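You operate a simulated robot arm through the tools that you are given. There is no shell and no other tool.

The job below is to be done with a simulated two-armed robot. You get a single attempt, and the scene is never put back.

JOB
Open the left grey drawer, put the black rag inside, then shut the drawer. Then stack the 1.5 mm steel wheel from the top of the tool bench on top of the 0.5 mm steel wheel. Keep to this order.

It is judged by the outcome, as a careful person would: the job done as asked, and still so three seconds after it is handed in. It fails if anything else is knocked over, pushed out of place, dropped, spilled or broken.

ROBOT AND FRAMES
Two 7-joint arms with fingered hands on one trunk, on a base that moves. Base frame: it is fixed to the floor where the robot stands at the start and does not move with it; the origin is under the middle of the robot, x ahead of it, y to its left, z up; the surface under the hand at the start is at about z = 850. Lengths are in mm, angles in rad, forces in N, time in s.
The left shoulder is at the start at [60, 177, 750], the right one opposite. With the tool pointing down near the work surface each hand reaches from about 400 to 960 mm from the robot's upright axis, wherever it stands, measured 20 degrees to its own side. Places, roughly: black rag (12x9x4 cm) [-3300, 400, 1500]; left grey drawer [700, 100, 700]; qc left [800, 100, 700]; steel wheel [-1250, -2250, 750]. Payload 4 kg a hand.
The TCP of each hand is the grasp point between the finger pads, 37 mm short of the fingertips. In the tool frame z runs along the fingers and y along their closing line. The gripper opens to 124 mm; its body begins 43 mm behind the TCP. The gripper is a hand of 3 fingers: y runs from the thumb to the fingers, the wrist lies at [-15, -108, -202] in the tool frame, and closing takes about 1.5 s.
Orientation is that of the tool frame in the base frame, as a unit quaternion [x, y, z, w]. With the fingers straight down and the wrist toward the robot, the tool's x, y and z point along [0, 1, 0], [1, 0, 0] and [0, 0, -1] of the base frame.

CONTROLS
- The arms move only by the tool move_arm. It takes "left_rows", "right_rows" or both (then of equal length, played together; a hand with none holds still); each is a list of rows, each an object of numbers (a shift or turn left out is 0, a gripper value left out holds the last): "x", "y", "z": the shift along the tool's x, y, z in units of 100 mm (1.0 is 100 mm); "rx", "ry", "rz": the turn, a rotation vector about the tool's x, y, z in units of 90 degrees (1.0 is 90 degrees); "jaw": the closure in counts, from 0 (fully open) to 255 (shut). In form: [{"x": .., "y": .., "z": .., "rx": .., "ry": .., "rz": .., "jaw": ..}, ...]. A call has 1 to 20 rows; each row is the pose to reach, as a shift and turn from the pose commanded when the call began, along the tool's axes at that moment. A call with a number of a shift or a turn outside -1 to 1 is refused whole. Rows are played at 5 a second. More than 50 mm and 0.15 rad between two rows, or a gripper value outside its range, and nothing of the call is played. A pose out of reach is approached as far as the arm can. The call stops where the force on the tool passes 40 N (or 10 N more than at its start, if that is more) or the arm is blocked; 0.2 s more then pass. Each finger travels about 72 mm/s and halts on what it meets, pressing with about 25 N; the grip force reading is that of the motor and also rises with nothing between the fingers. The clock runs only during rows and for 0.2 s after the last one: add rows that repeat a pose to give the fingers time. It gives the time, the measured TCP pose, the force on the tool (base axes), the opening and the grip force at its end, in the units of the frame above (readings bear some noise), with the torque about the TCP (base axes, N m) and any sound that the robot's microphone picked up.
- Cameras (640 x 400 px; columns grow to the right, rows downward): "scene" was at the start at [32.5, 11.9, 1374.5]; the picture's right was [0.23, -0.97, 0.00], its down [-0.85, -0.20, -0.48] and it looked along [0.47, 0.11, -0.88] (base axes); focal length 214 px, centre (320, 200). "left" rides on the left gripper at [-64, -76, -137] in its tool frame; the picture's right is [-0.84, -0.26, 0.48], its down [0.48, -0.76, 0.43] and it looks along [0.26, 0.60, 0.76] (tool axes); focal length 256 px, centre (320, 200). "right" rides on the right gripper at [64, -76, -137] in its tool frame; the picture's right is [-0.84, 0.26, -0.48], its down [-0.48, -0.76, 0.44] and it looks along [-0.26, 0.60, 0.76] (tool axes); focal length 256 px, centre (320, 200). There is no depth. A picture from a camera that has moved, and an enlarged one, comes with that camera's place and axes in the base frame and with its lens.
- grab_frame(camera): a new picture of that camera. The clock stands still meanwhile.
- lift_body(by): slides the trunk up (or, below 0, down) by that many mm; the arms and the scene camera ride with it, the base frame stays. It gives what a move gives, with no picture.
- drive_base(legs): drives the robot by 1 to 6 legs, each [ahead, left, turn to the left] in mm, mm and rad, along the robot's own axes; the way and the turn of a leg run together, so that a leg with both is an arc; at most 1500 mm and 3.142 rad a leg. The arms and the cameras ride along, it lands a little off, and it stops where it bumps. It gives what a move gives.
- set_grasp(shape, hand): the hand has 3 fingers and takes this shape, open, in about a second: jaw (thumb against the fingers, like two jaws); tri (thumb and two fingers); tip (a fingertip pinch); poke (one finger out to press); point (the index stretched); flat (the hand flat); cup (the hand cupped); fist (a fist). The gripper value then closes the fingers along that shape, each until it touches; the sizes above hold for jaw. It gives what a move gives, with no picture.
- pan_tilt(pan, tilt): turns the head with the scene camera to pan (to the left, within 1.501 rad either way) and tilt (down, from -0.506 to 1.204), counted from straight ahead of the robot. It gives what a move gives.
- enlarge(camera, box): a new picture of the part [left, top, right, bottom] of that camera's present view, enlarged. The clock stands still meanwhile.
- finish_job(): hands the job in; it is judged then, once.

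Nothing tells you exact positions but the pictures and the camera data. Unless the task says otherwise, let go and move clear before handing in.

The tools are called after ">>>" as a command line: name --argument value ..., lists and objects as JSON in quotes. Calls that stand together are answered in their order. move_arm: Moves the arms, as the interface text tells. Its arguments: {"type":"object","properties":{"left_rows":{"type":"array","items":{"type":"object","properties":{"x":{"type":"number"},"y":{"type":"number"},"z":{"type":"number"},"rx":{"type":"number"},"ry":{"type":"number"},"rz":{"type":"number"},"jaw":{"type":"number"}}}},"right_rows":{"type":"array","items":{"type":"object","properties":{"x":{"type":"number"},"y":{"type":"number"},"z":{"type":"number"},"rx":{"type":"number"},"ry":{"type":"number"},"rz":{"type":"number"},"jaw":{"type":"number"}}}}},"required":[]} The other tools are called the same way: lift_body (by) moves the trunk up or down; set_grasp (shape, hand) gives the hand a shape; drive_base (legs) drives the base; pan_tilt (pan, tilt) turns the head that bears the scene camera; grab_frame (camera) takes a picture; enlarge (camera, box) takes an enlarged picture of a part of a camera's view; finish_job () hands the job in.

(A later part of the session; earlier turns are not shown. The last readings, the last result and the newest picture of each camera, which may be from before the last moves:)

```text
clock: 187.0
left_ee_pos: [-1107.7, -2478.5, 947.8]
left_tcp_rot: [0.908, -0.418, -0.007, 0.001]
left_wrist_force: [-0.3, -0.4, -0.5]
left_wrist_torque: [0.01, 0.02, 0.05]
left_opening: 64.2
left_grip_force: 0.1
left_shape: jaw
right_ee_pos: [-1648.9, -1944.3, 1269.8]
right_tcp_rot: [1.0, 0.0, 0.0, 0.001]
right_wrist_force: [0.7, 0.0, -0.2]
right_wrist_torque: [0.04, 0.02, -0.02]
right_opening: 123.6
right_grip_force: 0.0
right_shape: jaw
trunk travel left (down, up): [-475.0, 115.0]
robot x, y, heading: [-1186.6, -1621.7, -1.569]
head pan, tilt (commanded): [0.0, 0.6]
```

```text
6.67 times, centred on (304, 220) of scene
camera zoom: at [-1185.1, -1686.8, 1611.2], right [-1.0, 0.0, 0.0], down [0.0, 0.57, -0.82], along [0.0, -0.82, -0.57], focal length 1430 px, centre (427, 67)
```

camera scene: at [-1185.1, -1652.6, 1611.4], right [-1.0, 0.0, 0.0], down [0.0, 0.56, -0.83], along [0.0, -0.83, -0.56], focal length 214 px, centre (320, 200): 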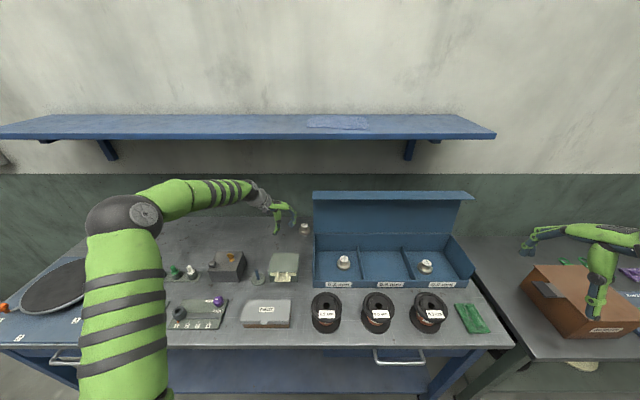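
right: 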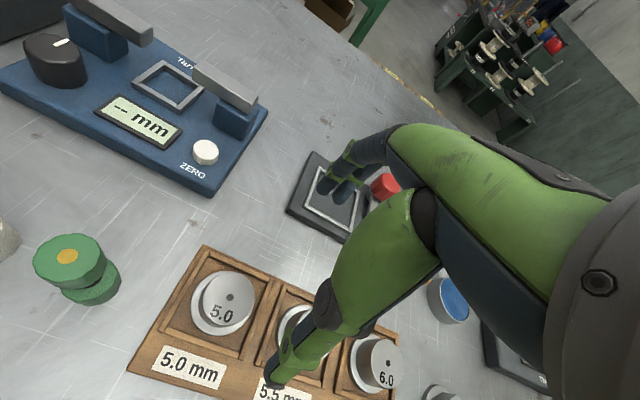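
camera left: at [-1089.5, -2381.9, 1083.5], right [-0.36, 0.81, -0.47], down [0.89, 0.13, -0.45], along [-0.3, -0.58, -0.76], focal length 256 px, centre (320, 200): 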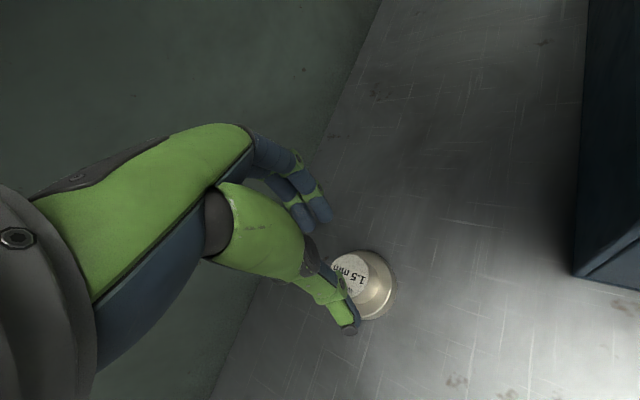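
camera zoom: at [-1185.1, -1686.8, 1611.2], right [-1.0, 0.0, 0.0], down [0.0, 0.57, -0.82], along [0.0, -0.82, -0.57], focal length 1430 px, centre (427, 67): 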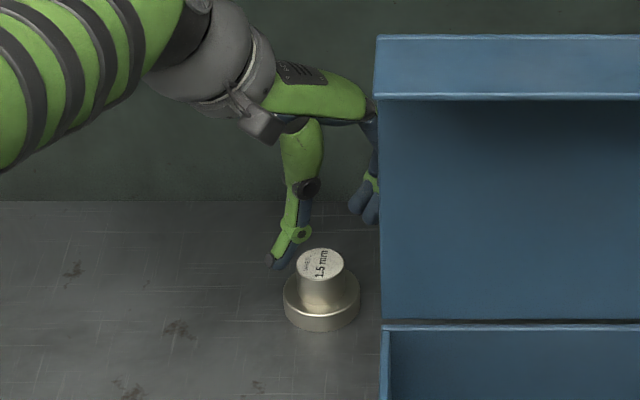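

The hand is centred over the wheel within a couple of millimetres. I'll lower the remaining 42 mm so the fingertips come down around the neck just above the flange.

>>> move_arm --left_rows '[{"y": -0.01, "z": 0.15}, {"y": -0.02, "z": 0.3}, {"y": -0.02, "z": 0.42}, {"y": -0.02, "z": 0.42}]'

>>> grab_frame --camera "left"

>>> enlarge --camera "scene" --box '[256, 190, 352, 250]'

```text
clock: 188.0
left_ee_pos: [-1107.2, -2477.1, 907.7]
left_tcp_rot: [0.908, -0.418, -0.008, 0.001]
left_wrist_force: [-0.7, 1.1, 2.2]
left_wrist_torque: [0.07, 0.01, 0.01]
left_opening: 64.1
left_grip_force: 0.0
left_shape: jaw
right_ee_pos: [-1647.9, -1941.8, 1270.5]
right_tcp_rot: [1.0, 0.0, -0.001, 0.0]
right_wrist_force: [-0.1, -0.5, -0.9]
right_wrist_torque: [-0.03, 0.0, 0.0]
right_opening: 123.7
right_grip_force: 0.1
right_shape: jaw
trunk travel left (down, up): [-475.0, 115.0]
robot x, y, heading: [-1186.2, -1624.6, -1.571]
head pan, tilt (commanded): [0.0, 0.6]
```

```text
taken
camera left: at [-1088.6, -2380.1, 1042.7], right [-0.36, 0.81, -0.47], down [0.89, 0.13, -0.45], along [-0.3, -0.58, -0.76], focal length 256 px, centre (320, 200)
```

left: 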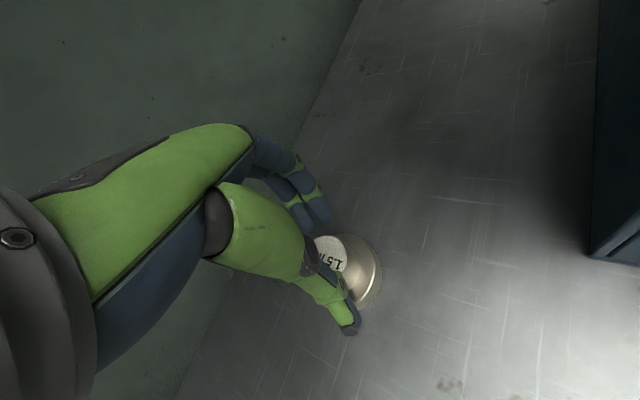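

```text
6.67 times, centred on (304, 220) of scene
camera zoom: at [-1185.2, -1684.7, 1611.4], right [-1.0, 0.0, 0.0], down [0.0, 0.56, -0.83], along [0.0, -0.83, -0.56], focal length 1430 px, centre (427, 67)
```

zoom: 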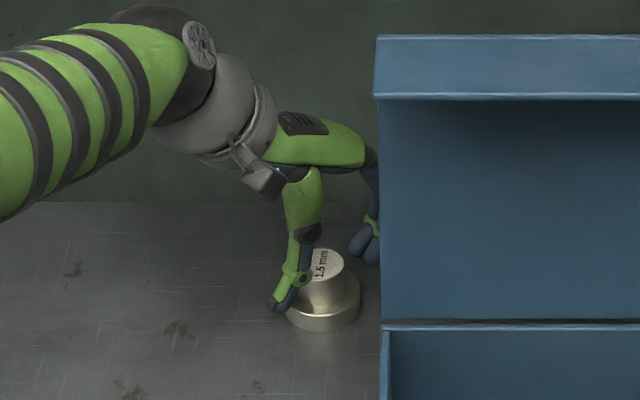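

Fingers and thumb are on both sides of the neck. I'll ease up 2 mm and close.

>>> move_arm --left_rows '[{"z": -0.02}, {"z": -0.02, "jaw": 160}, {"z": -0.02, "jaw": 200}, {"z": -0.02, "jaw": 255}, {"z": -0.02, "jaw": 255}, {"z": -0.02, "jaw": 255}, {"z": -0.02, "jaw": 255}]'

>>> grab_frame --camera "left"

>>> enlarge --camera "scene" --box '[256, 190, 352, 250]'

```text
clock: 189.6
left_ee_pos: [-1106.6, -2478.1, 910.1]
left_tcp_rot: [0.909, -0.417, -0.007, 0.002]
left_wrist_force: [1.2, 0.0, 6.5]
left_wrist_torque: [-0.13, 0.12, 0.01]
left_opening: 35.7
left_grip_force: 24.9
left_shape: jaw
right_ee_pos: [-1647.8, -1941.7, 1270.2]
right_tcp_rot: [1.0, 0.0, -0.001, 0.001]
right_wrist_force: [-0.5, -0.5, -0.1]
right_wrist_torque: [-0.01, -0.04, -0.03]
right_opening: 123.8
right_grip_force: 0.1
right_shape: jaw
trunk travel left (down, up): [-475.0, 115.0]
robot x, y, heading: [-1183.9, -1622.6, -1.569]
head pan, tilt (commanded): [0.0, 0.6]
```

```text
taken
camera left: at [-1088.8, -2379.8, 1045.3], right [-0.36, 0.8, -0.47], down [0.88, 0.13, -0.45], along [-0.3, -0.58, -0.76], focal length 256 px, centre (320, 200)
```

left: 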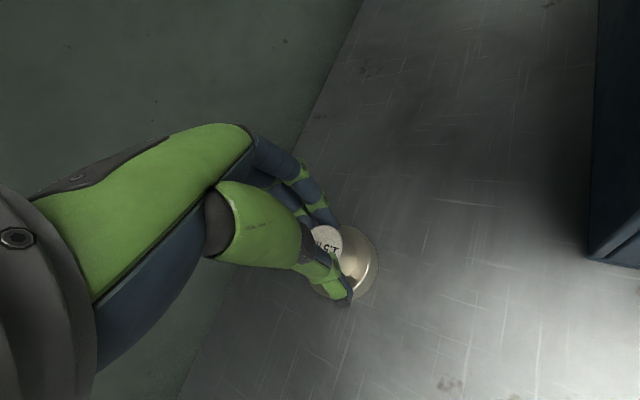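

```text
6.67 times, centred on (304, 220) of scene
camera zoom: at [-1185.1, -1684.1, 1611.4], right [-1.0, 0.0, 0.0], down [0.0, 0.56, -0.83], along [0.0, -0.83, -0.56], focal length 1430 px, centre (427, 67)
```

zoom: 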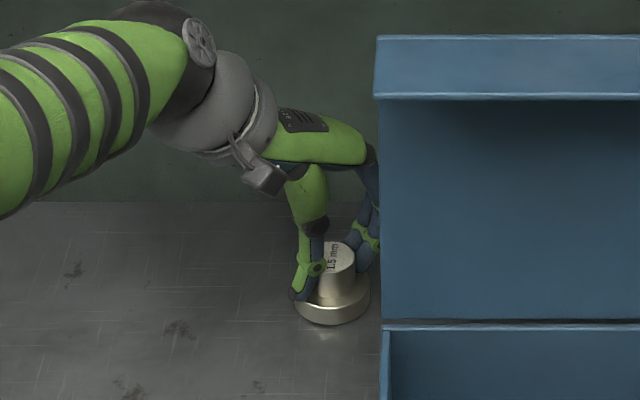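

The neck is gripped (35.7 mm, matching its diameter). I'll lift it 130 mm and check the hold.

>>> move_arm --left_rows '[{"z": -0.1}, {"z": -0.25}, {"z": -0.4}, {"z": -0.6}, {"z": -0.8}, {"z": -0.8}]'

>>> move_arm --left_rows '[{"z": -0.2}, {"z": -0.4}, {"z": -0.5}, {"z": -0.5}]'

>>> enlarge --camera "scene" --box '[240, 160, 368, 240]'

>>> grab_frame --camera "left"

```text
clock: 191.0
left_ee_pos: [-1107.5, -2475.4, 989.0]
left_tcp_rot: [0.908, -0.418, -0.009, 0.0]
left_wrist_force: [0.3, 0.8, -1.8]
left_wrist_torque: [0.0, -0.01, 0.01]
left_opening: 34.8
left_grip_force: 25.2
left_shape: jaw
right_ee_pos: [-1649.8, -1942.2, 1269.4]
right_tcp_rot: [1.0, 0.0, 0.001, 0.0]
right_wrist_force: [-0.3, -0.4, 0.1]
right_wrist_torque: [-0.01, -0.01, 0.03]
right_opening: 123.8
right_grip_force: 0.1
right_shape: jaw
trunk travel left (down, up): [-475.0, 115.0]
robot x, y, heading: [-1183.1, -1623.2, -1.573]
head pan, tilt (commanded): [0.0, 0.6]
```

```text
clock: 192.0
left_ee_pos: [-1105.5, -2475.3, 1038.3]
left_tcp_rot: [0.908, -0.418, -0.008, 0.0]
left_wrist_force: [-0.8, 1.5, -1.3]
left_wrist_torque: [0.0, -0.03, -0.01]
left_opening: 34.4
left_grip_force: 24.8
left_shape: jaw
right_ee_pos: [-1649.3, -1941.9, 1270.3]
right_tcp_rot: [1.0, 0.0, 0.001, 0.001]
right_wrist_force: [0.3, 1.1, 0.2]
right_wrist_torque: [-0.02, 0.01, -0.02]
right_opening: 123.6
right_grip_force: 0.1
right_shape: jaw
trunk travel left (down, up): [-475.0, 115.0]
robot x, y, heading: [-1185.7, -1623.8, -1.572]
head pan, tilt (commanded): [0.0, 0.6]
```

```text
5.00 times, centred on (304, 200) of scene
camera zoom: at [-1185.2, -1684.9, 1611.4], right [-1.0, 0.0, 0.0], down [0.0, 0.57, -0.82], along [0.0, -0.82, -0.57], focal length 1072 px, centre (400, 200)
```

zoom: 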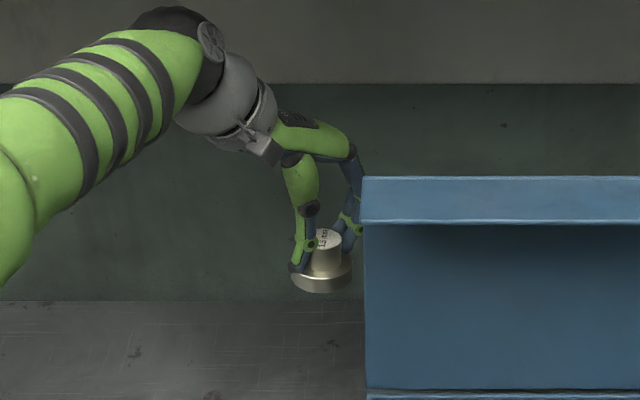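

```text
taken
camera left: at [-1087.3, -2379.4, 1174.3], right [-0.36, 0.81, -0.47], down [0.89, 0.13, -0.45], along [-0.3, -0.58, -0.76], focal length 256 px, centre (320, 200)
```

left: 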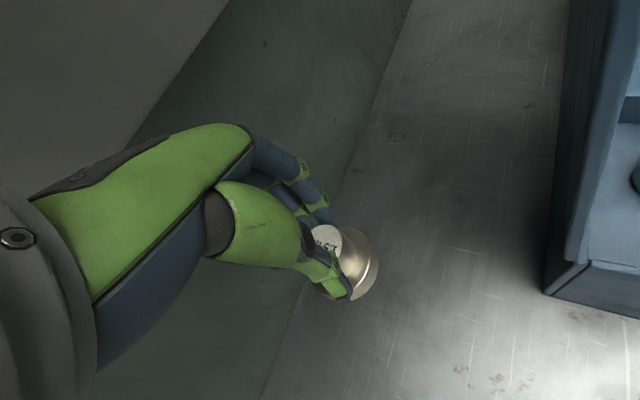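

The wheel is held level and clear of the bench. I'll retreat toward the robot along a line left of the lid.

>>> move_arm --left_rows '[{"y": -0.18}, {"y": -0.36}, {"y": -0.53}, {"y": -0.53}]'

>>> move_arm --left_rows '[{"x": -0.23, "y": -0.19}, {"x": -0.46, "y": -0.39}, {"x": -0.68, "y": -0.58}, {"x": -0.68, "y": -0.58}]'

>>> move_arm --left_rows '[{"x": -0.23, "y": -0.19, "z": -0.1}, {"x": -0.46, "y": -0.39, "z": -0.2}, {"x": -0.68, "y": -0.58, "z": -0.4}, {"x": -0.68, "y": -0.58, "z": -0.4}]'

>>> grab_frame --camera "scene"

>>> grab_frame --camera "left"

```text
clock: 193.0
left_ee_pos: [-1066.0, -2441.5, 1037.0]
left_tcp_rot: [0.909, -0.417, -0.007, 0.001]
left_wrist_force: [-0.8, 1.1, -2.2]
left_wrist_torque: [0.0, 0.01, -0.01]
left_opening: 34.5
left_grip_force: 24.5
left_shape: jaw
right_ee_pos: [-1648.2, -1942.3, 1269.2]
right_tcp_rot: [1.0, 0.001, 0.0, 0.0]
right_wrist_force: [0.4, -0.4, 0.1]
right_wrist_torque: [0.0, 0.03, 0.02]
right_opening: 123.6
right_grip_force: 0.1
right_shape: jaw
trunk travel left (down, up): [-475.0, 115.0]
robot x, y, heading: [-1183.0, -1623.6, -1.572]
head pan, tilt (commanded): [0.0, 0.6]
```

```text
clock: 194.0
left_ee_pos: [-1066.1, -2352.1, 1040.3]
left_tcp_rot: [0.909, -0.418, -0.008, 0.0]
left_wrist_force: [0.6, -0.6, -2.0]
left_wrist_torque: [0.02, 0.01, -0.03]
left_opening: 34.3
left_grip_force: 25.2
left_shape: jaw
right_ee_pos: [-1649.0, -1943.2, 1270.6]
right_tcp_rot: [1.0, 0.001, 0.0, 0.0]
right_wrist_force: [0.4, -0.9, 0.3]
right_wrist_torque: [0.01, 0.02, 0.01]
right_opening: 123.6
right_grip_force: 0.1
right_shape: jaw
trunk travel left (down, up): [-475.0, 115.0]
robot x, y, heading: [-1187.0, -1620.3, -1.574]
head pan, tilt (commanded): [0.0, 0.6]
```

```text
clock: 195.0
left_ee_pos: [-1064.9, -2264.1, 1078.3]
left_tcp_rot: [0.909, -0.418, -0.008, 0.001]
left_wrist_force: [0.5, 0.8, -1.9]
left_wrist_torque: [0.02, -0.03, -0.02]
left_opening: 34.2
left_grip_force: 25.5
left_shape: jaw
right_ee_pos: [-1648.9, -1942.8, 1271.1]
right_tcp_rot: [1.0, 0.0, 0.0, 0.0]
right_wrist_force: [-0.4, 0.1, -0.1]
right_wrist_torque: [0.0, 0.02, 0.01]
right_opening: 123.8
right_grip_force: 0.0
right_shape: jaw
trunk travel left (down, up): [-475.0, 115.0]
robot x, y, heading: [-1185.4, -1622.7, -1.573]
head pan, tilt (commanded): [0.0, 0.6]
```

```text
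taken
camera scene: at [-1185.1, -1685.3, 1611.3], right [-1.0, 0.0, 0.0], down [0.0, 0.57, -0.82], along [0.0, -0.82, -0.57], focal length 214 px, centre (320, 200)
```

scene: 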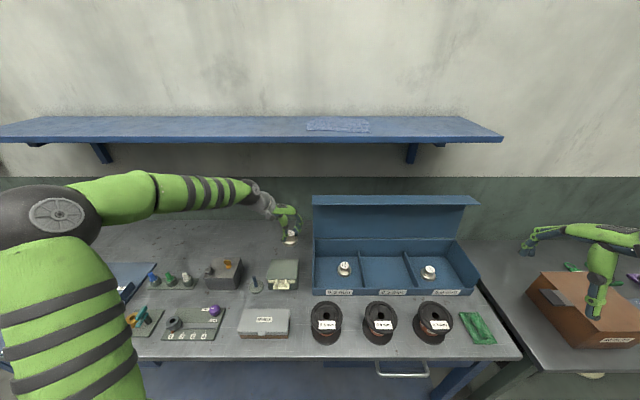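

```text
taken
camera left: at [-1047.2, -2166.8, 1214.1], right [-0.36, 0.81, -0.47], down [0.88, 0.13, -0.45], along [-0.3, -0.58, -0.76], focal length 256 px, centre (320, 200)
```

left: 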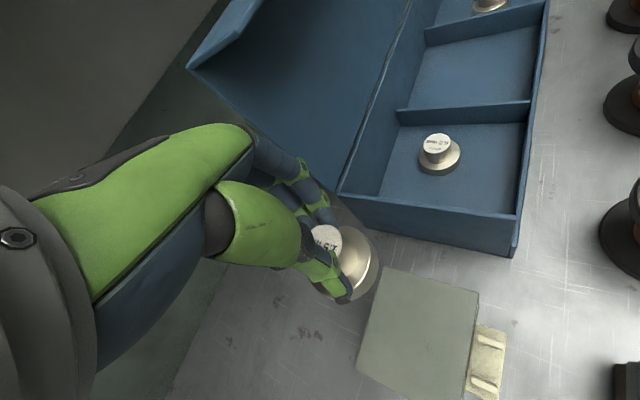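

The held wheel is now in front of the lid plane and left of the box. I'll zoom in on the held wheel and on the 0.5 mm wheel to measure both.

>>> enlarge --camera "scene" --box '[320, 250, 368, 280]'

>>> enlarge --camera "scene" --box '[264, 220, 312, 250]'

>>> enlarge --camera "left" --box '[280, 190, 408, 270]'

```text
13.33 times, centred on (344, 265) of scene
camera zoom: at [-1185.1, -1685.3, 1611.3], right [-1.0, 0.0, 0.0], down [0.0, 0.57, -0.82], along [0.0, -0.82, -0.57], focal length 2860 px, centre (0, -667)
```

zoom: 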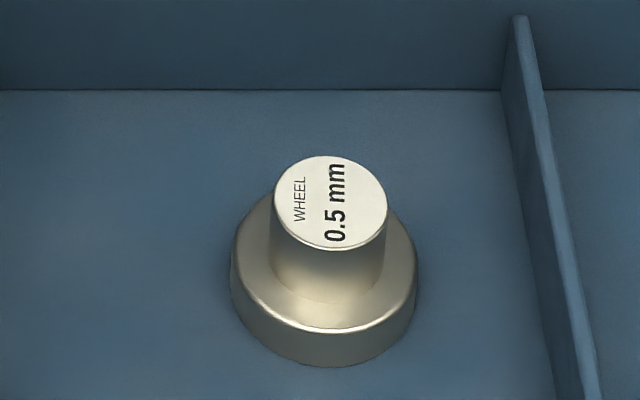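

```text
13.33 times, centred on (288, 235) of scene
camera zoom: at [-1185.1, -1685.3, 1611.3], right [-1.0, 0.0, 0.0], down [0.0, 0.57, -0.82], along [0.0, -0.82, -0.57], focal length 2860 px, centre (747, -267)
```

zoom: 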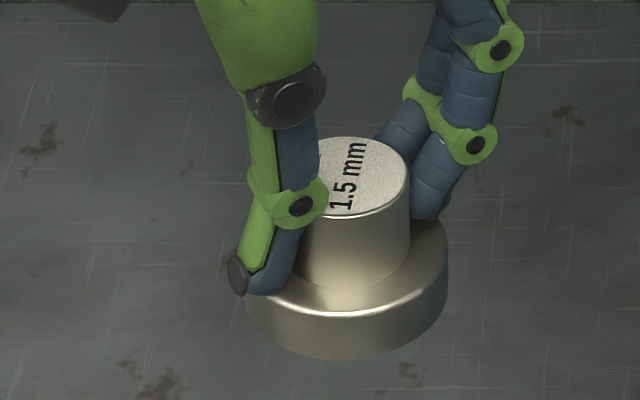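

```text
5.00 times, centred on (344, 230) of left
camera zoom: at [-1047.2, -2166.8, 1214.1], right [-0.36, 0.81, -0.47], down [0.88, 0.13, -0.45], along [-0.3, -0.58, -0.76], focal length 1280 px, centre (200, 50)
```

zoom: 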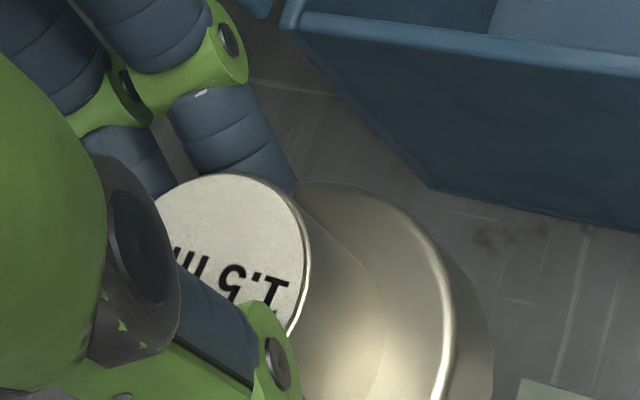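

From both cameras the held wheel sits 12 mm toward the fingers from the TCP with its bottom 62 mm below it; the 0.5 mm wheel top is at (-1286, -2255, 900). I'll turn the hand 20° more so it stays clear of the lid, then move over the compartment in steps.

>>> move_arm --left_rows '[{"rz": 0.056}, {"rz": 0.111}, {"rz": 0.167}, {"rz": 0.222}, {"rz": 0.222}]'

```text
clock: 196.2
left_ee_pos: [-1066.8, -2261.9, 1079.4]
left_tcp_rot: [0.822, -0.57, -0.006, 0.003]
left_wrist_force: [-0.2, -0.4, -1.9]
left_wrist_torque: [0.03, -0.02, -0.04]
left_opening: 33.8
left_grip_force: 25.2
left_shape: jaw
right_ee_pos: [-1646.8, -1942.0, 1270.8]
right_tcp_rot: [1.0, 0.0, 0.0, 0.0]
right_wrist_force: [1.2, 0.1, 0.3]
right_wrist_torque: [-0.03, -0.02, -0.05]
right_opening: 123.6
right_grip_force: 0.0
right_shape: jaw
trunk travel left (down, up): [-475.0, 115.0]
robot x, y, heading: [-1184.6, -1623.1, -1.57]
head pan, tilt (commanded): [0.0, 0.6]
```

The hand turned without trouble. I'll carry the wheel over the left wall to above the 0.5 mm wheel in two stages.

>>> move_arm --left_rows '[{"x": -0.14, "y": 0.317}, {"x": -0.28, "y": 0.635}, {"x": -0.42, "y": 0.952}, {"x": -0.42, "y": 0.952}]'

>>> grab_frame --camera "left"

>>> enlarge --camera "scene" --box '[240, 180, 400, 280]'

```text
clock: 197.2
left_ee_pos: [-1167.9, -2256.9, 1080.4]
left_tcp_rot: [0.822, -0.569, -0.008, 0.002]
left_wrist_force: [-0.8, 0.4, -2.2]
left_wrist_torque: [0.03, 0.0, -0.02]
left_opening: 34.0
left_grip_force: 25.5
left_shape: jaw
right_ee_pos: [-1649.2, -1943.3, 1270.2]
right_tcp_rot: [1.0, -0.001, 0.001, -0.001]
right_wrist_force: [0.1, -0.7, -0.5]
right_wrist_torque: [0.05, -0.02, -0.03]
right_opening: 123.6
right_grip_force: 0.0
right_shape: jaw
trunk travel left (down, up): [-475.0, 115.0]
robot x, y, heading: [-1184.4, -1626.4, -1.568]
head pan, tilt (commanded): [0.0, 0.6]
```

```text
taken
camera left: at [-1116.9, -2171.8, 1216.3], right [-0.06, 0.88, -0.48], down [0.87, -0.18, -0.45], along [-0.48, -0.45, -0.76], focal length 256 px, centre (320, 200)
```

left: 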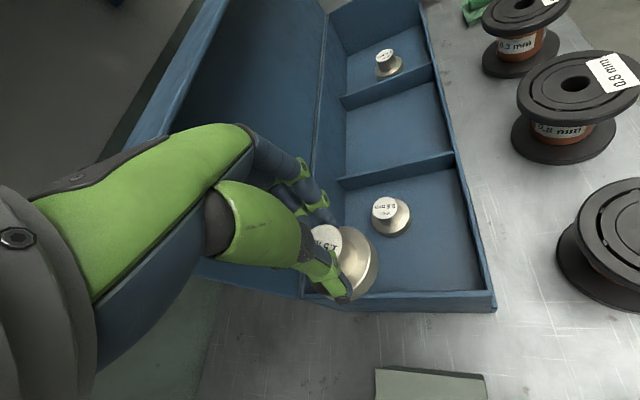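

```text
4.00 times, centred on (320, 230) of scene
camera zoom: at [-1184.8, -1684.9, 1611.4], right [-1.0, 0.0, 0.0], down [0.0, 0.57, -0.82], along [0.0, -0.82, -0.57], focal length 858 px, centre (320, 80)
```

zoom: 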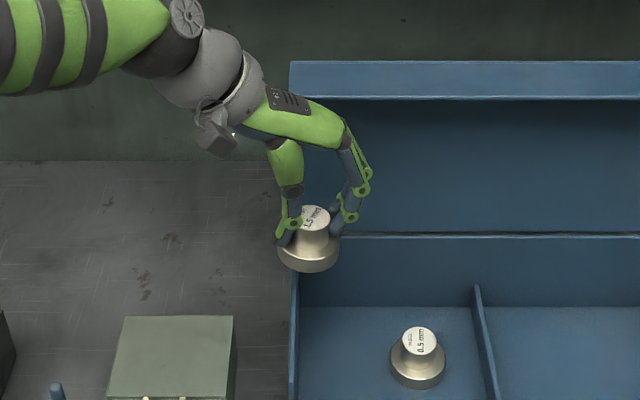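

The held wheel is just over the box wall and the target lies ahead. I'll zoom in to pin down the held wheel's exact offset before the final move.

>>> enlarge --camera "scene" --box '[296, 222, 344, 252]'

>>> enlarge --camera "left" --box '[280, 180, 440, 280]'

```text
13.33 times, centred on (320, 237) of scene
camera zoom: at [-1184.8, -1684.9, 1611.4], right [-1.0, 0.0, 0.0], down [0.0, 0.57, -0.82], along [0.0, -0.82, -0.57], focal length 2860 px, centre (320, -293)
```

zoom: 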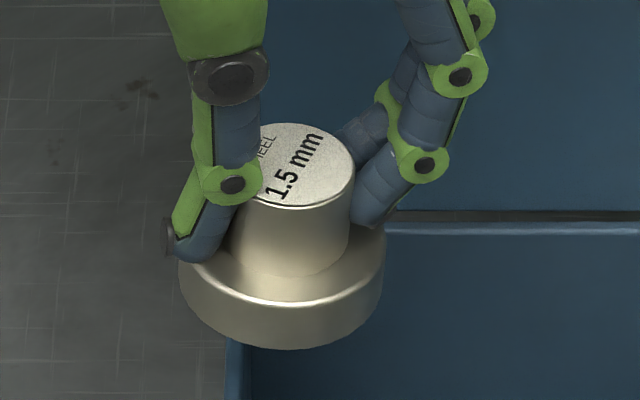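

```text
4.00 times, centred on (360, 230) of left
camera zoom: at [-1116.9, -2171.8, 1216.3], right [-0.06, 0.88, -0.48], down [0.87, -0.18, -0.45], along [-0.48, -0.45, -0.76], focal length 1024 px, centre (160, 80)
```

zoom: 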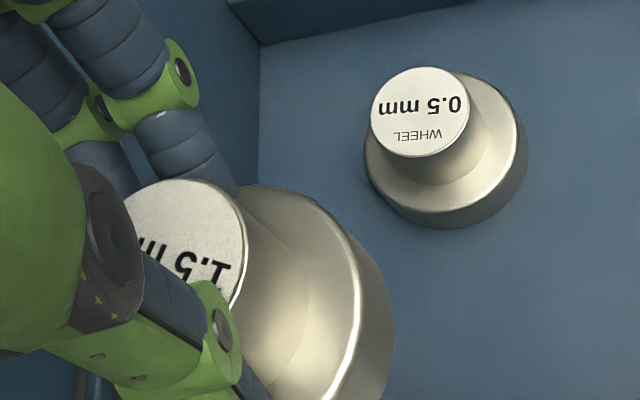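

The held wheel's centre is about 9 mm from the TCP toward the fingers, with a slight tilt. I'll move over the 0.5 mm wheel and compare the two in both cameras.

>>> move_arm --left_rows '[{"x": -0.15, "y": 0.33}, {"x": -0.3, "y": 0.66}, {"x": -0.455, "y": 0.99}, {"x": -0.455, "y": 0.99}]'

>>> grab_frame --camera "left"

>>> enlarge --camera "scene" --box '[288, 210, 400, 280]'

```text
clock: 198.2
left_ee_pos: [-1277.1, -2248.8, 1084.0]
left_tcp_rot: [0.822, -0.57, -0.007, 0.002]
left_wrist_force: [0.1, -1.0, -1.0]
left_wrist_torque: [0.0, 0.01, -0.01]
left_opening: 34.1
left_grip_force: 24.8
left_shape: jaw
right_ee_pos: [-1648.5, -1941.6, 1271.2]
right_tcp_rot: [1.0, 0.0, 0.0, 0.0]
right_wrist_force: [0.4, -0.6, 0.0]
right_wrist_torque: [0.04, 0.01, -0.01]
right_opening: 123.7
right_grip_force: 0.0
right_shape: jaw
trunk travel left (down, up): [-475.0, 115.0]
robot x, y, heading: [-1184.1, -1624.9, -1.573]
head pan, tilt (commanded): [0.0, 0.6]
```

```text
taken
camera left: at [-1226.8, -2163.3, 1218.5], right [-0.06, 0.88, -0.48], down [0.87, -0.18, -0.45], along [-0.48, -0.45, -0.76], focal length 256 px, centre (320, 200)
```

left: 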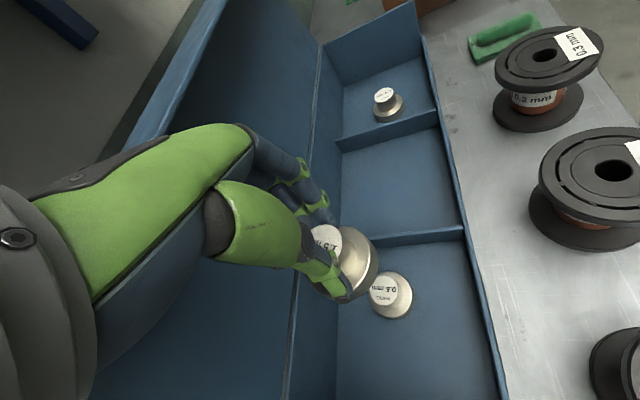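

```text
5.71 times, centred on (344, 245) of scene
camera zoom: at [-1184.8, -1684.9, 1611.4], right [-1.0, 0.0, 0.0], down [0.0, 0.57, -0.82], along [0.0, -0.82, -0.57], focal length 1226 px, centre (183, -57)
```

zoom: 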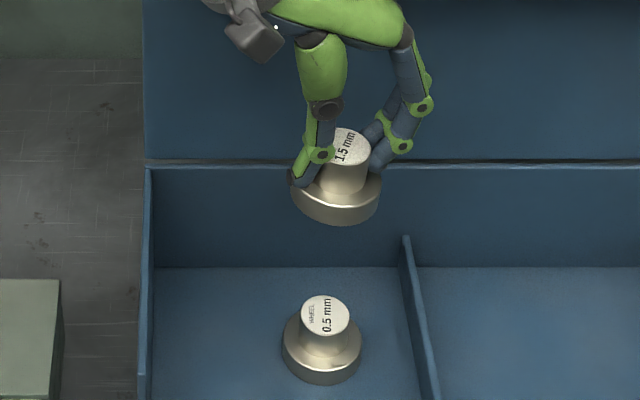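

The held wheel is directly above the 0.5 mm wheel within about 2 mm. I'll lower it 95 mm and check again.

>>> move_arm --left_rows '[{"z": 0.2}, {"z": 0.4}, {"z": 0.6}, {"z": 0.8}, {"z": 0.95}, {"z": 0.95}]'

>>> grab_frame --camera "left"

>>> enlarge --camera "scene" --box '[304, 230, 384, 280]'

```text
clock: 199.6
left_ee_pos: [-1278.8, -2249.5, 986.7]
left_tcp_rot: [0.822, -0.57, -0.007, 0.003]
left_wrist_force: [-0.1, -0.9, -1.7]
left_wrist_torque: [0.0, -0.01, -0.02]
left_opening: 34.0
left_grip_force: 24.9
left_shape: jaw
right_ee_pos: [-1648.2, -1942.0, 1270.7]
right_tcp_rot: [1.0, 0.0, 0.0, 0.0]
right_wrist_force: [0.0, 0.8, 1.1]
right_wrist_torque: [0.0, 0.03, 0.02]
right_opening: 123.7
right_grip_force: 0.1
right_shape: jaw
trunk travel left (down, up): [-475.0, 115.0]
robot x, y, heading: [-1181.2, -1623.0, -1.57]
head pan, tilt (commanded): [0.0, 0.6]
```

```text
taken
camera left: at [-1227.7, -2164.7, 1122.0], right [-0.06, 0.88, -0.48], down [0.87, -0.18, -0.45], along [-0.48, -0.45, -0.76], focal length 256 px, centre (320, 200)
```

left: 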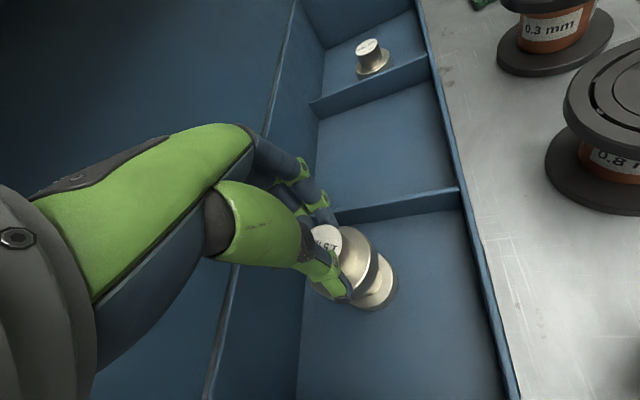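

```text
8.00 times, centred on (344, 255) of scene
camera zoom: at [-1185.2, -1684.8, 1611.4], right [-1.0, 0.0, 0.0], down [0.0, 0.57, -0.82], along [0.0, -0.82, -0.57], focal length 1716 px, centre (128, -240)
```

zoom: 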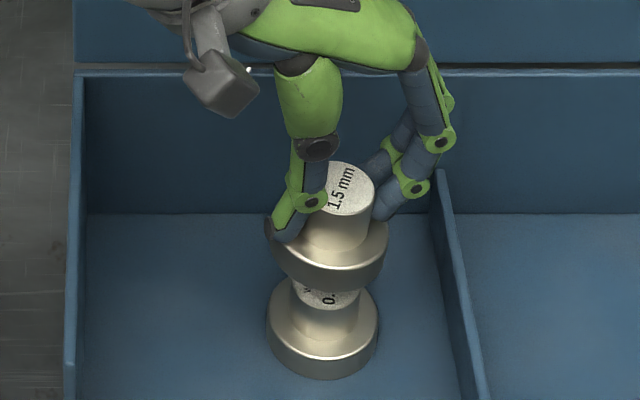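

Both views show the wheels well aligned with about 25 mm of gap. I'll lower in small steps until contact.

>>> move_arm --left_rows '[{"z": 0.05}, {"z": 0.1}, {"z": 0.14}, {"z": 0.17}, {"z": 0.17}]'

>>> enlarge --camera "scene" --box '[320, 245, 368, 275]'

>>> enlarge --camera "left" --box '[280, 200, 440, 300]'

```text
clock: 200.8
left_ee_pos: [-1281.0, -2250.7, 969.9]
left_tcp_rot: [0.822, -0.569, -0.008, 0.002]
left_wrist_force: [0.1, -0.3, -1.8]
left_wrist_torque: [0.02, -0.03, 0.02]
left_opening: 34.0
left_grip_force: 24.9
left_shape: jaw
right_ee_pos: [-1648.1, -1942.1, 1270.4]
right_tcp_rot: [1.0, 0.0, 0.0, 0.0]
right_wrist_force: [-0.4, 0.4, -0.6]
right_wrist_torque: [0.0, 0.0, -0.02]
right_opening: 123.4
right_grip_force: 0.1
right_shape: jaw
trunk travel left (down, up): [-475.0, 115.0]
robot x, y, heading: [-1186.9, -1622.5, -1.572]
head pan, tilt (commanded): [0.0, 0.6]
```

```text
13.33 times, centred on (344, 260) of scene
camera zoom: at [-1185.2, -1684.8, 1611.4], right [-1.0, 0.0, 0.0], down [0.0, 0.57, -0.82], along [0.0, -0.82, -0.57], focal length 2860 px, centre (0, -600)
```

zoom: 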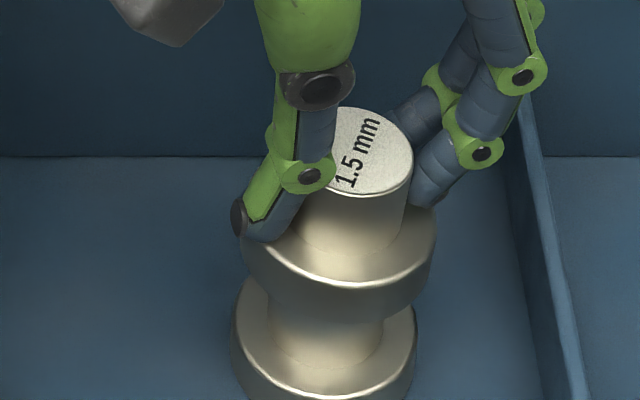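

```text
4.00 times, centred on (360, 250) of left
camera zoom: at [-1229.7, -2164.7, 1105.3], right [-0.06, 0.88, -0.48], down [0.87, -0.18, -0.45], along [-0.48, -0.45, -0.76], focal length 1024 px, centre (160, 0)
```

zoom: 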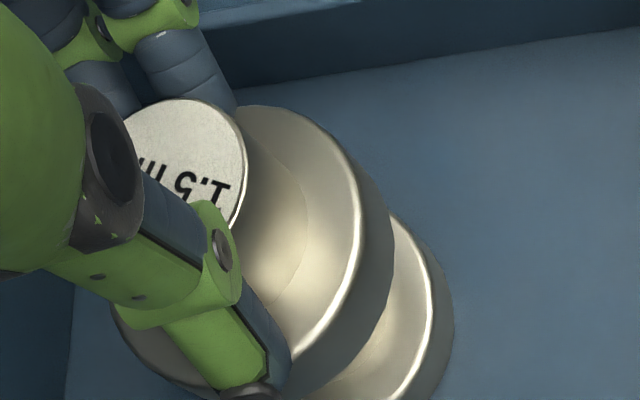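

The stack is aligned within 2–3 mm and nearly touching. I'll go down in 2 mm steps until the force shows contact.

>>> move_arm --left_rows '[{"z": 0.02}, {"z": 0.04}, {"z": 0.05}, {"z": 0.05}]'

>>> move_arm --left_rows '[{"z": 0.015}, {"z": 0.03}, {"z": 0.03}]'

```text
clock: 201.8
left_ee_pos: [-1279.7, -2247.5, 964.2]
left_tcp_rot: [0.823, -0.569, -0.008, 0.002]
left_wrist_force: [-0.3, 0.0, -1.3]
left_wrist_torque: [-0.03, -0.01, -0.01]
left_opening: 34.1
left_grip_force: 25.6
left_shape: jaw
right_ee_pos: [-1648.4, -1942.4, 1269.2]
right_tcp_rot: [1.0, 0.0, 0.0, 0.0]
right_wrist_force: [0.5, 0.0, -0.7]
right_wrist_torque: [0.02, 0.0, -0.02]
right_opening: 123.8
right_grip_force: 0.1
right_shape: jaw
trunk travel left (down, up): [-475.0, 115.0]
robot x, y, heading: [-1183.4, -1623.5, -1.566]
head pan, tilt (commanded): [0.0, 0.6]
```

```text
clock: 202.6
left_ee_pos: [-1279.6, -2248.7, 963.6]
left_tcp_rot: [0.822, -0.569, -0.008, 0.002]
left_wrist_force: [-0.8, 0.1, -1.3]
left_wrist_torque: [-0.01, -0.02, -0.03]
left_opening: 34.2
left_grip_force: 25.0
left_shape: jaw
right_ee_pos: [-1648.8, -1942.8, 1271.2]
right_tcp_rot: [1.0, 0.0, 0.001, 0.0]
right_wrist_force: [-0.1, 0.5, -0.2]
right_wrist_torque: [-0.04, 0.04, -0.02]
right_opening: 123.8
right_grip_force: 0.2
right_shape: jaw
trunk travel left (down, up): [-475.0, 115.0]
robot x, y, heading: [-1188.8, -1622.2, -1.575]
head pan, tilt (commanded): [0.0, 0.6]
```

No contact yet. I'll keep going in small steps.

>>> move_arm --left_rows '[{"z": 0.015}, {"z": 0.03}, {"z": 0.03}]'

>>> enlarge --camera "scene" --box '[320, 245, 368, 275]'

```text
clock: 203.4
left_ee_pos: [-1278.6, -2249.6, 959.9]
left_tcp_rot: [0.822, -0.569, -0.008, 0.002]
left_wrist_force: [0.1, -0.2, -2.2]
left_wrist_torque: [-0.03, -0.03, -0.03]
left_opening: 33.8
left_grip_force: 24.7
left_shape: jaw
right_ee_pos: [-1647.9, -1942.0, 1270.5]
right_tcp_rot: [1.0, 0.0, 0.001, 0.0]
right_wrist_force: [-0.4, -0.4, 0.0]
right_wrist_torque: [-0.02, 0.0, -0.03]
right_opening: 123.8
right_grip_force: 0.0
right_shape: jaw
trunk travel left (down, up): [-475.0, 115.0]
robot x, y, heading: [-1185.0, -1623.4, -1.569]
head pan, tilt (commanded): [0.0, 0.6]
```

```text
13.33 times, centred on (344, 260) of scene
camera zoom: at [-1185.2, -1684.9, 1611.4], right [-1.0, 0.0, 0.0], down [0.0, 0.57, -0.82], along [0.0, -0.82, -0.57], focal length 2860 px, centre (0, -600)
```

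zoom: 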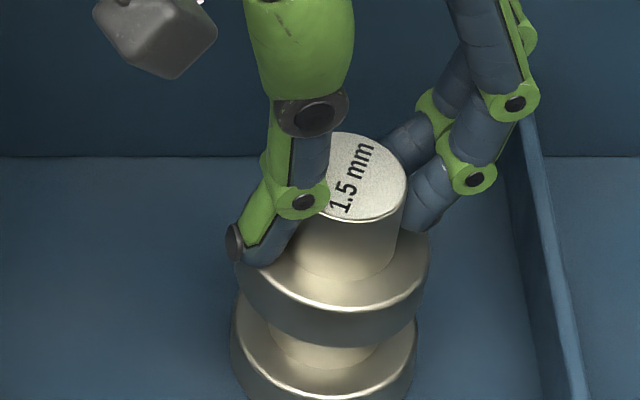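

The gap is now only a millimetre or two. Continuing gently down.

>>> move_arm --left_rows '[{"z": 0.01}, {"z": 0.02}, {"z": 0.02}]'

>>> move_arm --left_rows '[{"z": 0.01}, {"z": 0.02}, {"z": 0.02}]'

```text
clock: 204.2
left_ee_pos: [-1279.6, -2250.0, 957.5]
left_tcp_rot: [0.822, -0.569, -0.008, 0.002]
left_wrist_force: [0.3, 0.0, 3.9]
left_wrist_torque: [-0.07, 0.11, 0.03]
left_opening: 34.1
left_grip_force: 25.2
left_shape: jaw
right_ee_pos: [-1647.9, -1942.3, 1270.1]
right_tcp_rot: [1.0, 0.0, 0.0, 0.001]
right_wrist_force: [0.6, -0.2, -0.5]
right_wrist_torque: [-0.02, -0.01, -0.03]
right_opening: 123.6
right_grip_force: 0.1
right_shape: jaw
trunk travel left (down, up): [-475.0, 115.0]
robot x, y, heading: [-1187.5, -1624.8, -1.569]
head pan, tilt (commanded): [0.0, 0.6]
```

```text
clock: 205.0
left_ee_pos: [-1279.6, -2249.8, 956.4]
left_tcp_rot: [0.822, -0.569, -0.006, 0.004]
left_wrist_force: [3.0, 2.8, 18.5]
left_wrist_torque: [-0.14, 0.24, 0.01]
left_opening: 34.6
left_grip_force: 24.9
left_shape: jaw
right_ee_pos: [-1647.2, -1941.6, 1271.4]
right_tcp_rot: [1.0, 0.0, -0.001, 0.001]
right_wrist_force: [-0.4, 0.2, -0.4]
right_wrist_torque: [0.04, -0.04, -0.01]
right_opening: 123.8
right_grip_force: 0.1
right_shape: jaw
trunk travel left (down, up): [-475.0, 115.0]
robot x, y, heading: [-1182.6, -1625.6, -1.573]
head pan, tilt (commanded): [0.0, 0.6]
```

Contact made at 18 N and the wheel is seated. I'll check the alignment from both cameras before letting go.

>>> move_arm --left_rows '[{"z": -0.01}, {"z": -0.01}]'

>>> enlarge --camera "scene" --box '[320, 245, 368, 275]'

>>> enlarge --camera "left" --box '[280, 180, 440, 280]'

```text
clock: 205.6
left_ee_pos: [-1279.5, -2249.1, 958.1]
left_tcp_rot: [0.823, -0.569, -0.007, 0.003]
left_wrist_force: [0.7, 2.0, 16.0]
left_wrist_torque: [-0.06, 0.34, -0.02]
left_opening: 34.5
left_grip_force: 25.4
left_shape: jaw
right_ee_pos: [-1647.5, -1940.5, 1270.6]
right_tcp_rot: [1.0, 0.0, 0.0, 0.001]
right_wrist_force: [0.9, -1.0, 1.0]
right_wrist_torque: [0.02, 0.03, -0.01]
right_opening: 123.7
right_grip_force: 0.1
right_shape: jaw
trunk travel left (down, up): [-475.0, 115.0]
robot x, y, heading: [-1181.6, -1623.5, -1.576]
head pan, tilt (commanded): [0.0, 0.6]
```

```text
13.33 times, centred on (344, 260) of scene
camera zoom: at [-1184.9, -1683.4, 1611.4], right [-1.0, 0.0, 0.0], down [0.0, 0.56, -0.83], along [0.0, -0.83, -0.56], focal length 2860 px, centre (0, -600)
```

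zoom: 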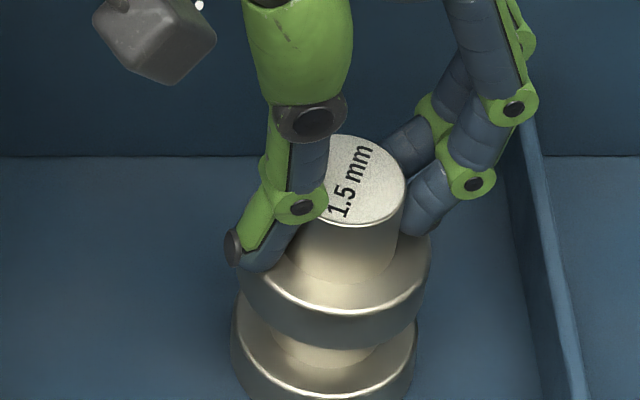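

```text
4.00 times, centred on (360, 230) of left
camera zoom: at [-1228.3, -2164.0, 1092.5], right [-0.06, 0.88, -0.48], down [0.87, -0.18, -0.45], along [-0.48, -0.45, -0.75], focal length 1024 px, centre (160, 80)
```

zoom: 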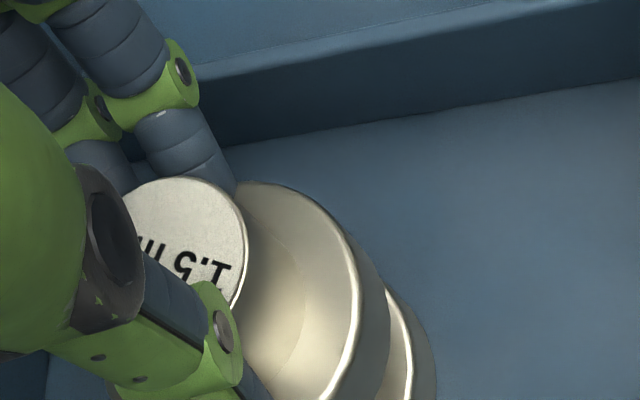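

The wheels line up in x, and the upper one is perhaps 4 mm toward me in y. I'll lift it slightly, nudge it 4 mm back, and set it down again.

>>> move_arm --left_rows '[{"z": -0.03}, {"z": -0.05}, {"x": 0.02, "y": 0.007, "z": -0.05}, {"x": 0.037, "y": 0.014, "z": -0.05}, {"x": 0.037, "y": 0.014, "z": -0.05}]'

>>> move_arm --left_rows '[{"z": 0.02}, {"z": 0.035}, {"z": 0.035}]'

>>> enlarge --camera "scene" --box '[320, 245, 368, 275]'

>>> enlarge --camera "left" --box '[280, 180, 440, 280]'

```text
clock: 206.8
left_ee_pos: [-1279.6, -2254.0, 960.8]
left_tcp_rot: [0.822, -0.569, -0.009, 0.002]
left_wrist_force: [0.4, -0.3, -0.3]
left_wrist_torque: [0.0, -0.02, 0.01]
left_opening: 34.2
left_grip_force: 24.2
left_shape: jaw
right_ee_pos: [-1648.9, -1942.8, 1270.1]
right_tcp_rot: [1.0, 0.0, 0.0, 0.0]
right_wrist_force: [0.4, -0.8, 0.7]
right_wrist_torque: [0.0, -0.01, 0.02]
right_opening: 123.7
right_grip_force: 0.0
right_shape: jaw
trunk travel left (down, up): [-475.0, 115.0]
robot x, y, heading: [-1182.3, -1623.9, -1.575]
head pan, tilt (commanded): [0.0, 0.6]
```

```text
clock: 207.6
left_ee_pos: [-1280.3, -2253.4, 959.5]
left_tcp_rot: [0.822, -0.569, -0.007, 0.003]
left_wrist_force: [0.3, 0.4, 2.1]
left_wrist_torque: [-0.06, 0.07, -0.01]
left_opening: 33.9
left_grip_force: 24.9
left_shape: jaw
right_ee_pos: [-1648.4, -1942.5, 1269.2]
right_tcp_rot: [1.0, 0.001, 0.0, 0.001]
right_wrist_force: [0.5, 0.2, -0.3]
right_wrist_torque: [-0.02, -0.02, 0.02]
right_opening: 123.6
right_grip_force: 0.1
right_shape: jaw
trunk travel left (down, up): [-475.0, 115.0]
robot x, y, heading: [-1183.9, -1626.5, -1.57]
head pan, tilt (commanded): [0.0, 0.6]
```

```text
13.33 times, centred on (344, 260) of scene
camera zoom: at [-1185.2, -1684.5, 1611.4], right [-1.0, 0.0, 0.0], down [0.0, 0.56, -0.83], along [0.0, -0.83, -0.56], focal length 2860 px, centre (0, -600)
```

zoom: 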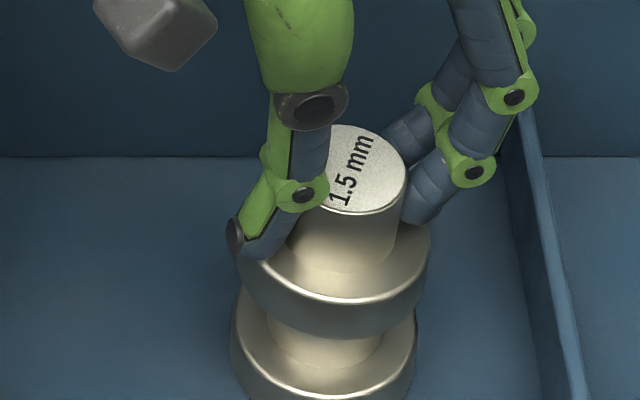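

```text
4.00 times, centred on (360, 230) of left
camera zoom: at [-1228.8, -2167.7, 1093.6], right [-0.06, 0.88, -0.48], down [0.87, -0.18, -0.45], along [-0.48, -0.45, -0.76], focal length 1024 px, centre (160, 80)
```

zoom: 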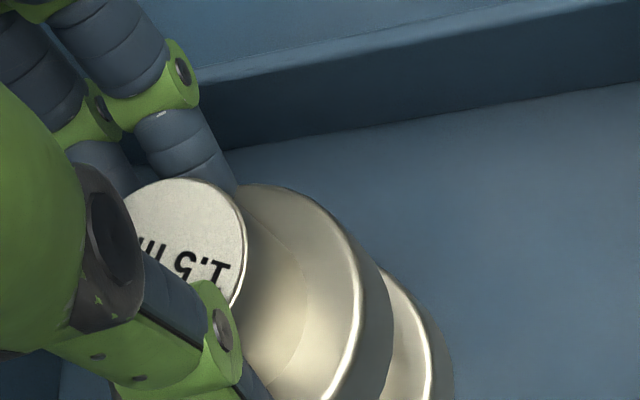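

The wheel is seated and centred. I'll press lightly, then open the fingers gradually.

>>> move_arm --left_rows '[{"z": 0.01}, {"z": 0.01, "jaw": 190}, {"z": 0.01, "jaw": 182}, {"z": 0.01, "jaw": 174}, {"z": 0.01, "jaw": 166}, {"z": 0.01, "jaw": 155}, {"z": 0.01, "jaw": 140}, {"z": 0.01, "jaw": 128}, {"z": 0.01, "jaw": 124}, {"z": 0.01, "jaw": 124}]'

>>> enlarge --camera "scene" --box '[320, 245, 368, 275]'

>>> enlarge --camera "left" --box '[280, 180, 440, 280]'

```text
clock: 209.8
left_ee_pos: [-1280.3, -2253.1, 956.7]
left_tcp_rot: [0.822, -0.57, -0.007, 0.002]
left_wrist_force: [-0.2, -1.1, -0.4]
left_wrist_torque: [0.02, 0.02, 0.01]
left_opening: 63.3
left_grip_force: 0.0
left_shape: jaw
right_ee_pos: [-1648.2, -1941.0, 1270.8]
right_tcp_rot: [1.0, 0.0, 0.0, 0.0]
right_wrist_force: [0.0, 0.0, -0.1]
right_wrist_torque: [-0.04, 0.04, -0.03]
right_opening: 123.5
right_grip_force: 0.1
right_shape: jaw
trunk travel left (down, up): [-475.0, 115.0]
robot x, y, heading: [-1182.6, -1622.2, -1.568]
head pan, tilt (commanded): [0.0, 0.6]
```

```text
13.33 times, centred on (344, 260) of scene
camera zoom: at [-1185.2, -1684.7, 1611.4], right [-1.0, 0.0, 0.0], down [0.0, 0.56, -0.83], along [0.0, -0.83, -0.56], focal length 2860 px, centre (0, -600)
```

zoom: 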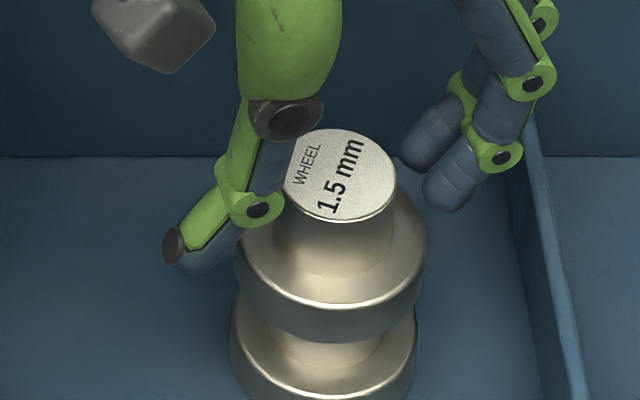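

```text
4.00 times, centred on (360, 230) of left
camera zoom: at [-1228.4, -2168.6, 1092.0], right [-0.06, 0.88, -0.48], down [0.87, -0.18, -0.45], along [-0.48, -0.45, -0.76], focal length 1024 px, centre (160, 80)
```

zoom: 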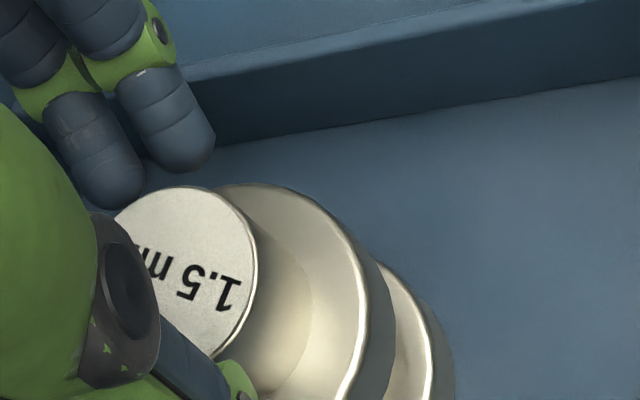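

The 1.5 mm wheel stands level on the 0.5 mm wheel and the fingers are clear of it. I'll lift the hand straight up slowly.

>>> move_arm --left_rows '[{"z": -0.05}, {"z": -0.1}, {"z": -0.2}, {"z": -0.35}, {"z": -0.55}, {"z": -0.75}, {"z": -0.95}, {"z": -0.95}]'

>>> enlarge --camera "scene" --box '[288, 210, 400, 280]'

```text
clock: 211.6
left_ee_pos: [-1279.2, -2252.8, 1052.3]
left_tcp_rot: [0.822, -0.57, -0.007, 0.004]
left_wrist_force: [0.2, -0.7, 0.4]
left_wrist_torque: [-0.02, -0.02, -0.01]
left_opening: 63.6
left_grip_force: 0.1
left_shape: jaw
right_ee_pos: [-1648.2, -1942.3, 1270.8]
right_tcp_rot: [1.0, 0.0, 0.0, 0.0]
right_wrist_force: [-0.4, 0.6, 0.2]
right_wrist_torque: [0.04, 0.0, -0.01]
right_opening: 123.6
right_grip_force: 0.0
right_shape: jaw
trunk travel left (down, up): [-475.0, 115.0]
robot x, y, heading: [-1179.8, -1619.4, -1.57]
head pan, tilt (commanded): [0.0, 0.6]
```

```text
5.71 times, centred on (344, 245) of scene
camera zoom: at [-1185.2, -1684.8, 1611.4], right [-1.0, 0.0, 0.0], down [0.0, 0.57, -0.82], along [0.0, -0.82, -0.57], focal length 1226 px, centre (183, -57)
```

zoom: 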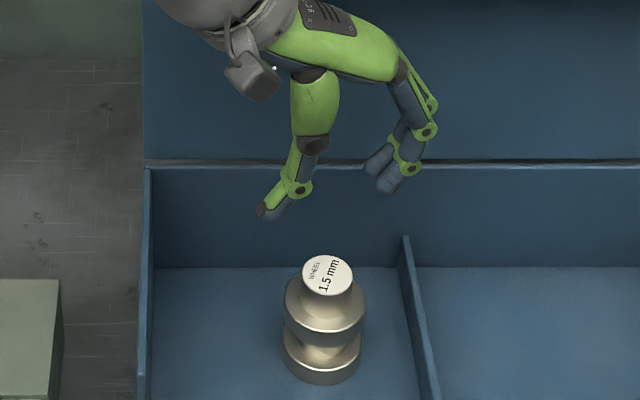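

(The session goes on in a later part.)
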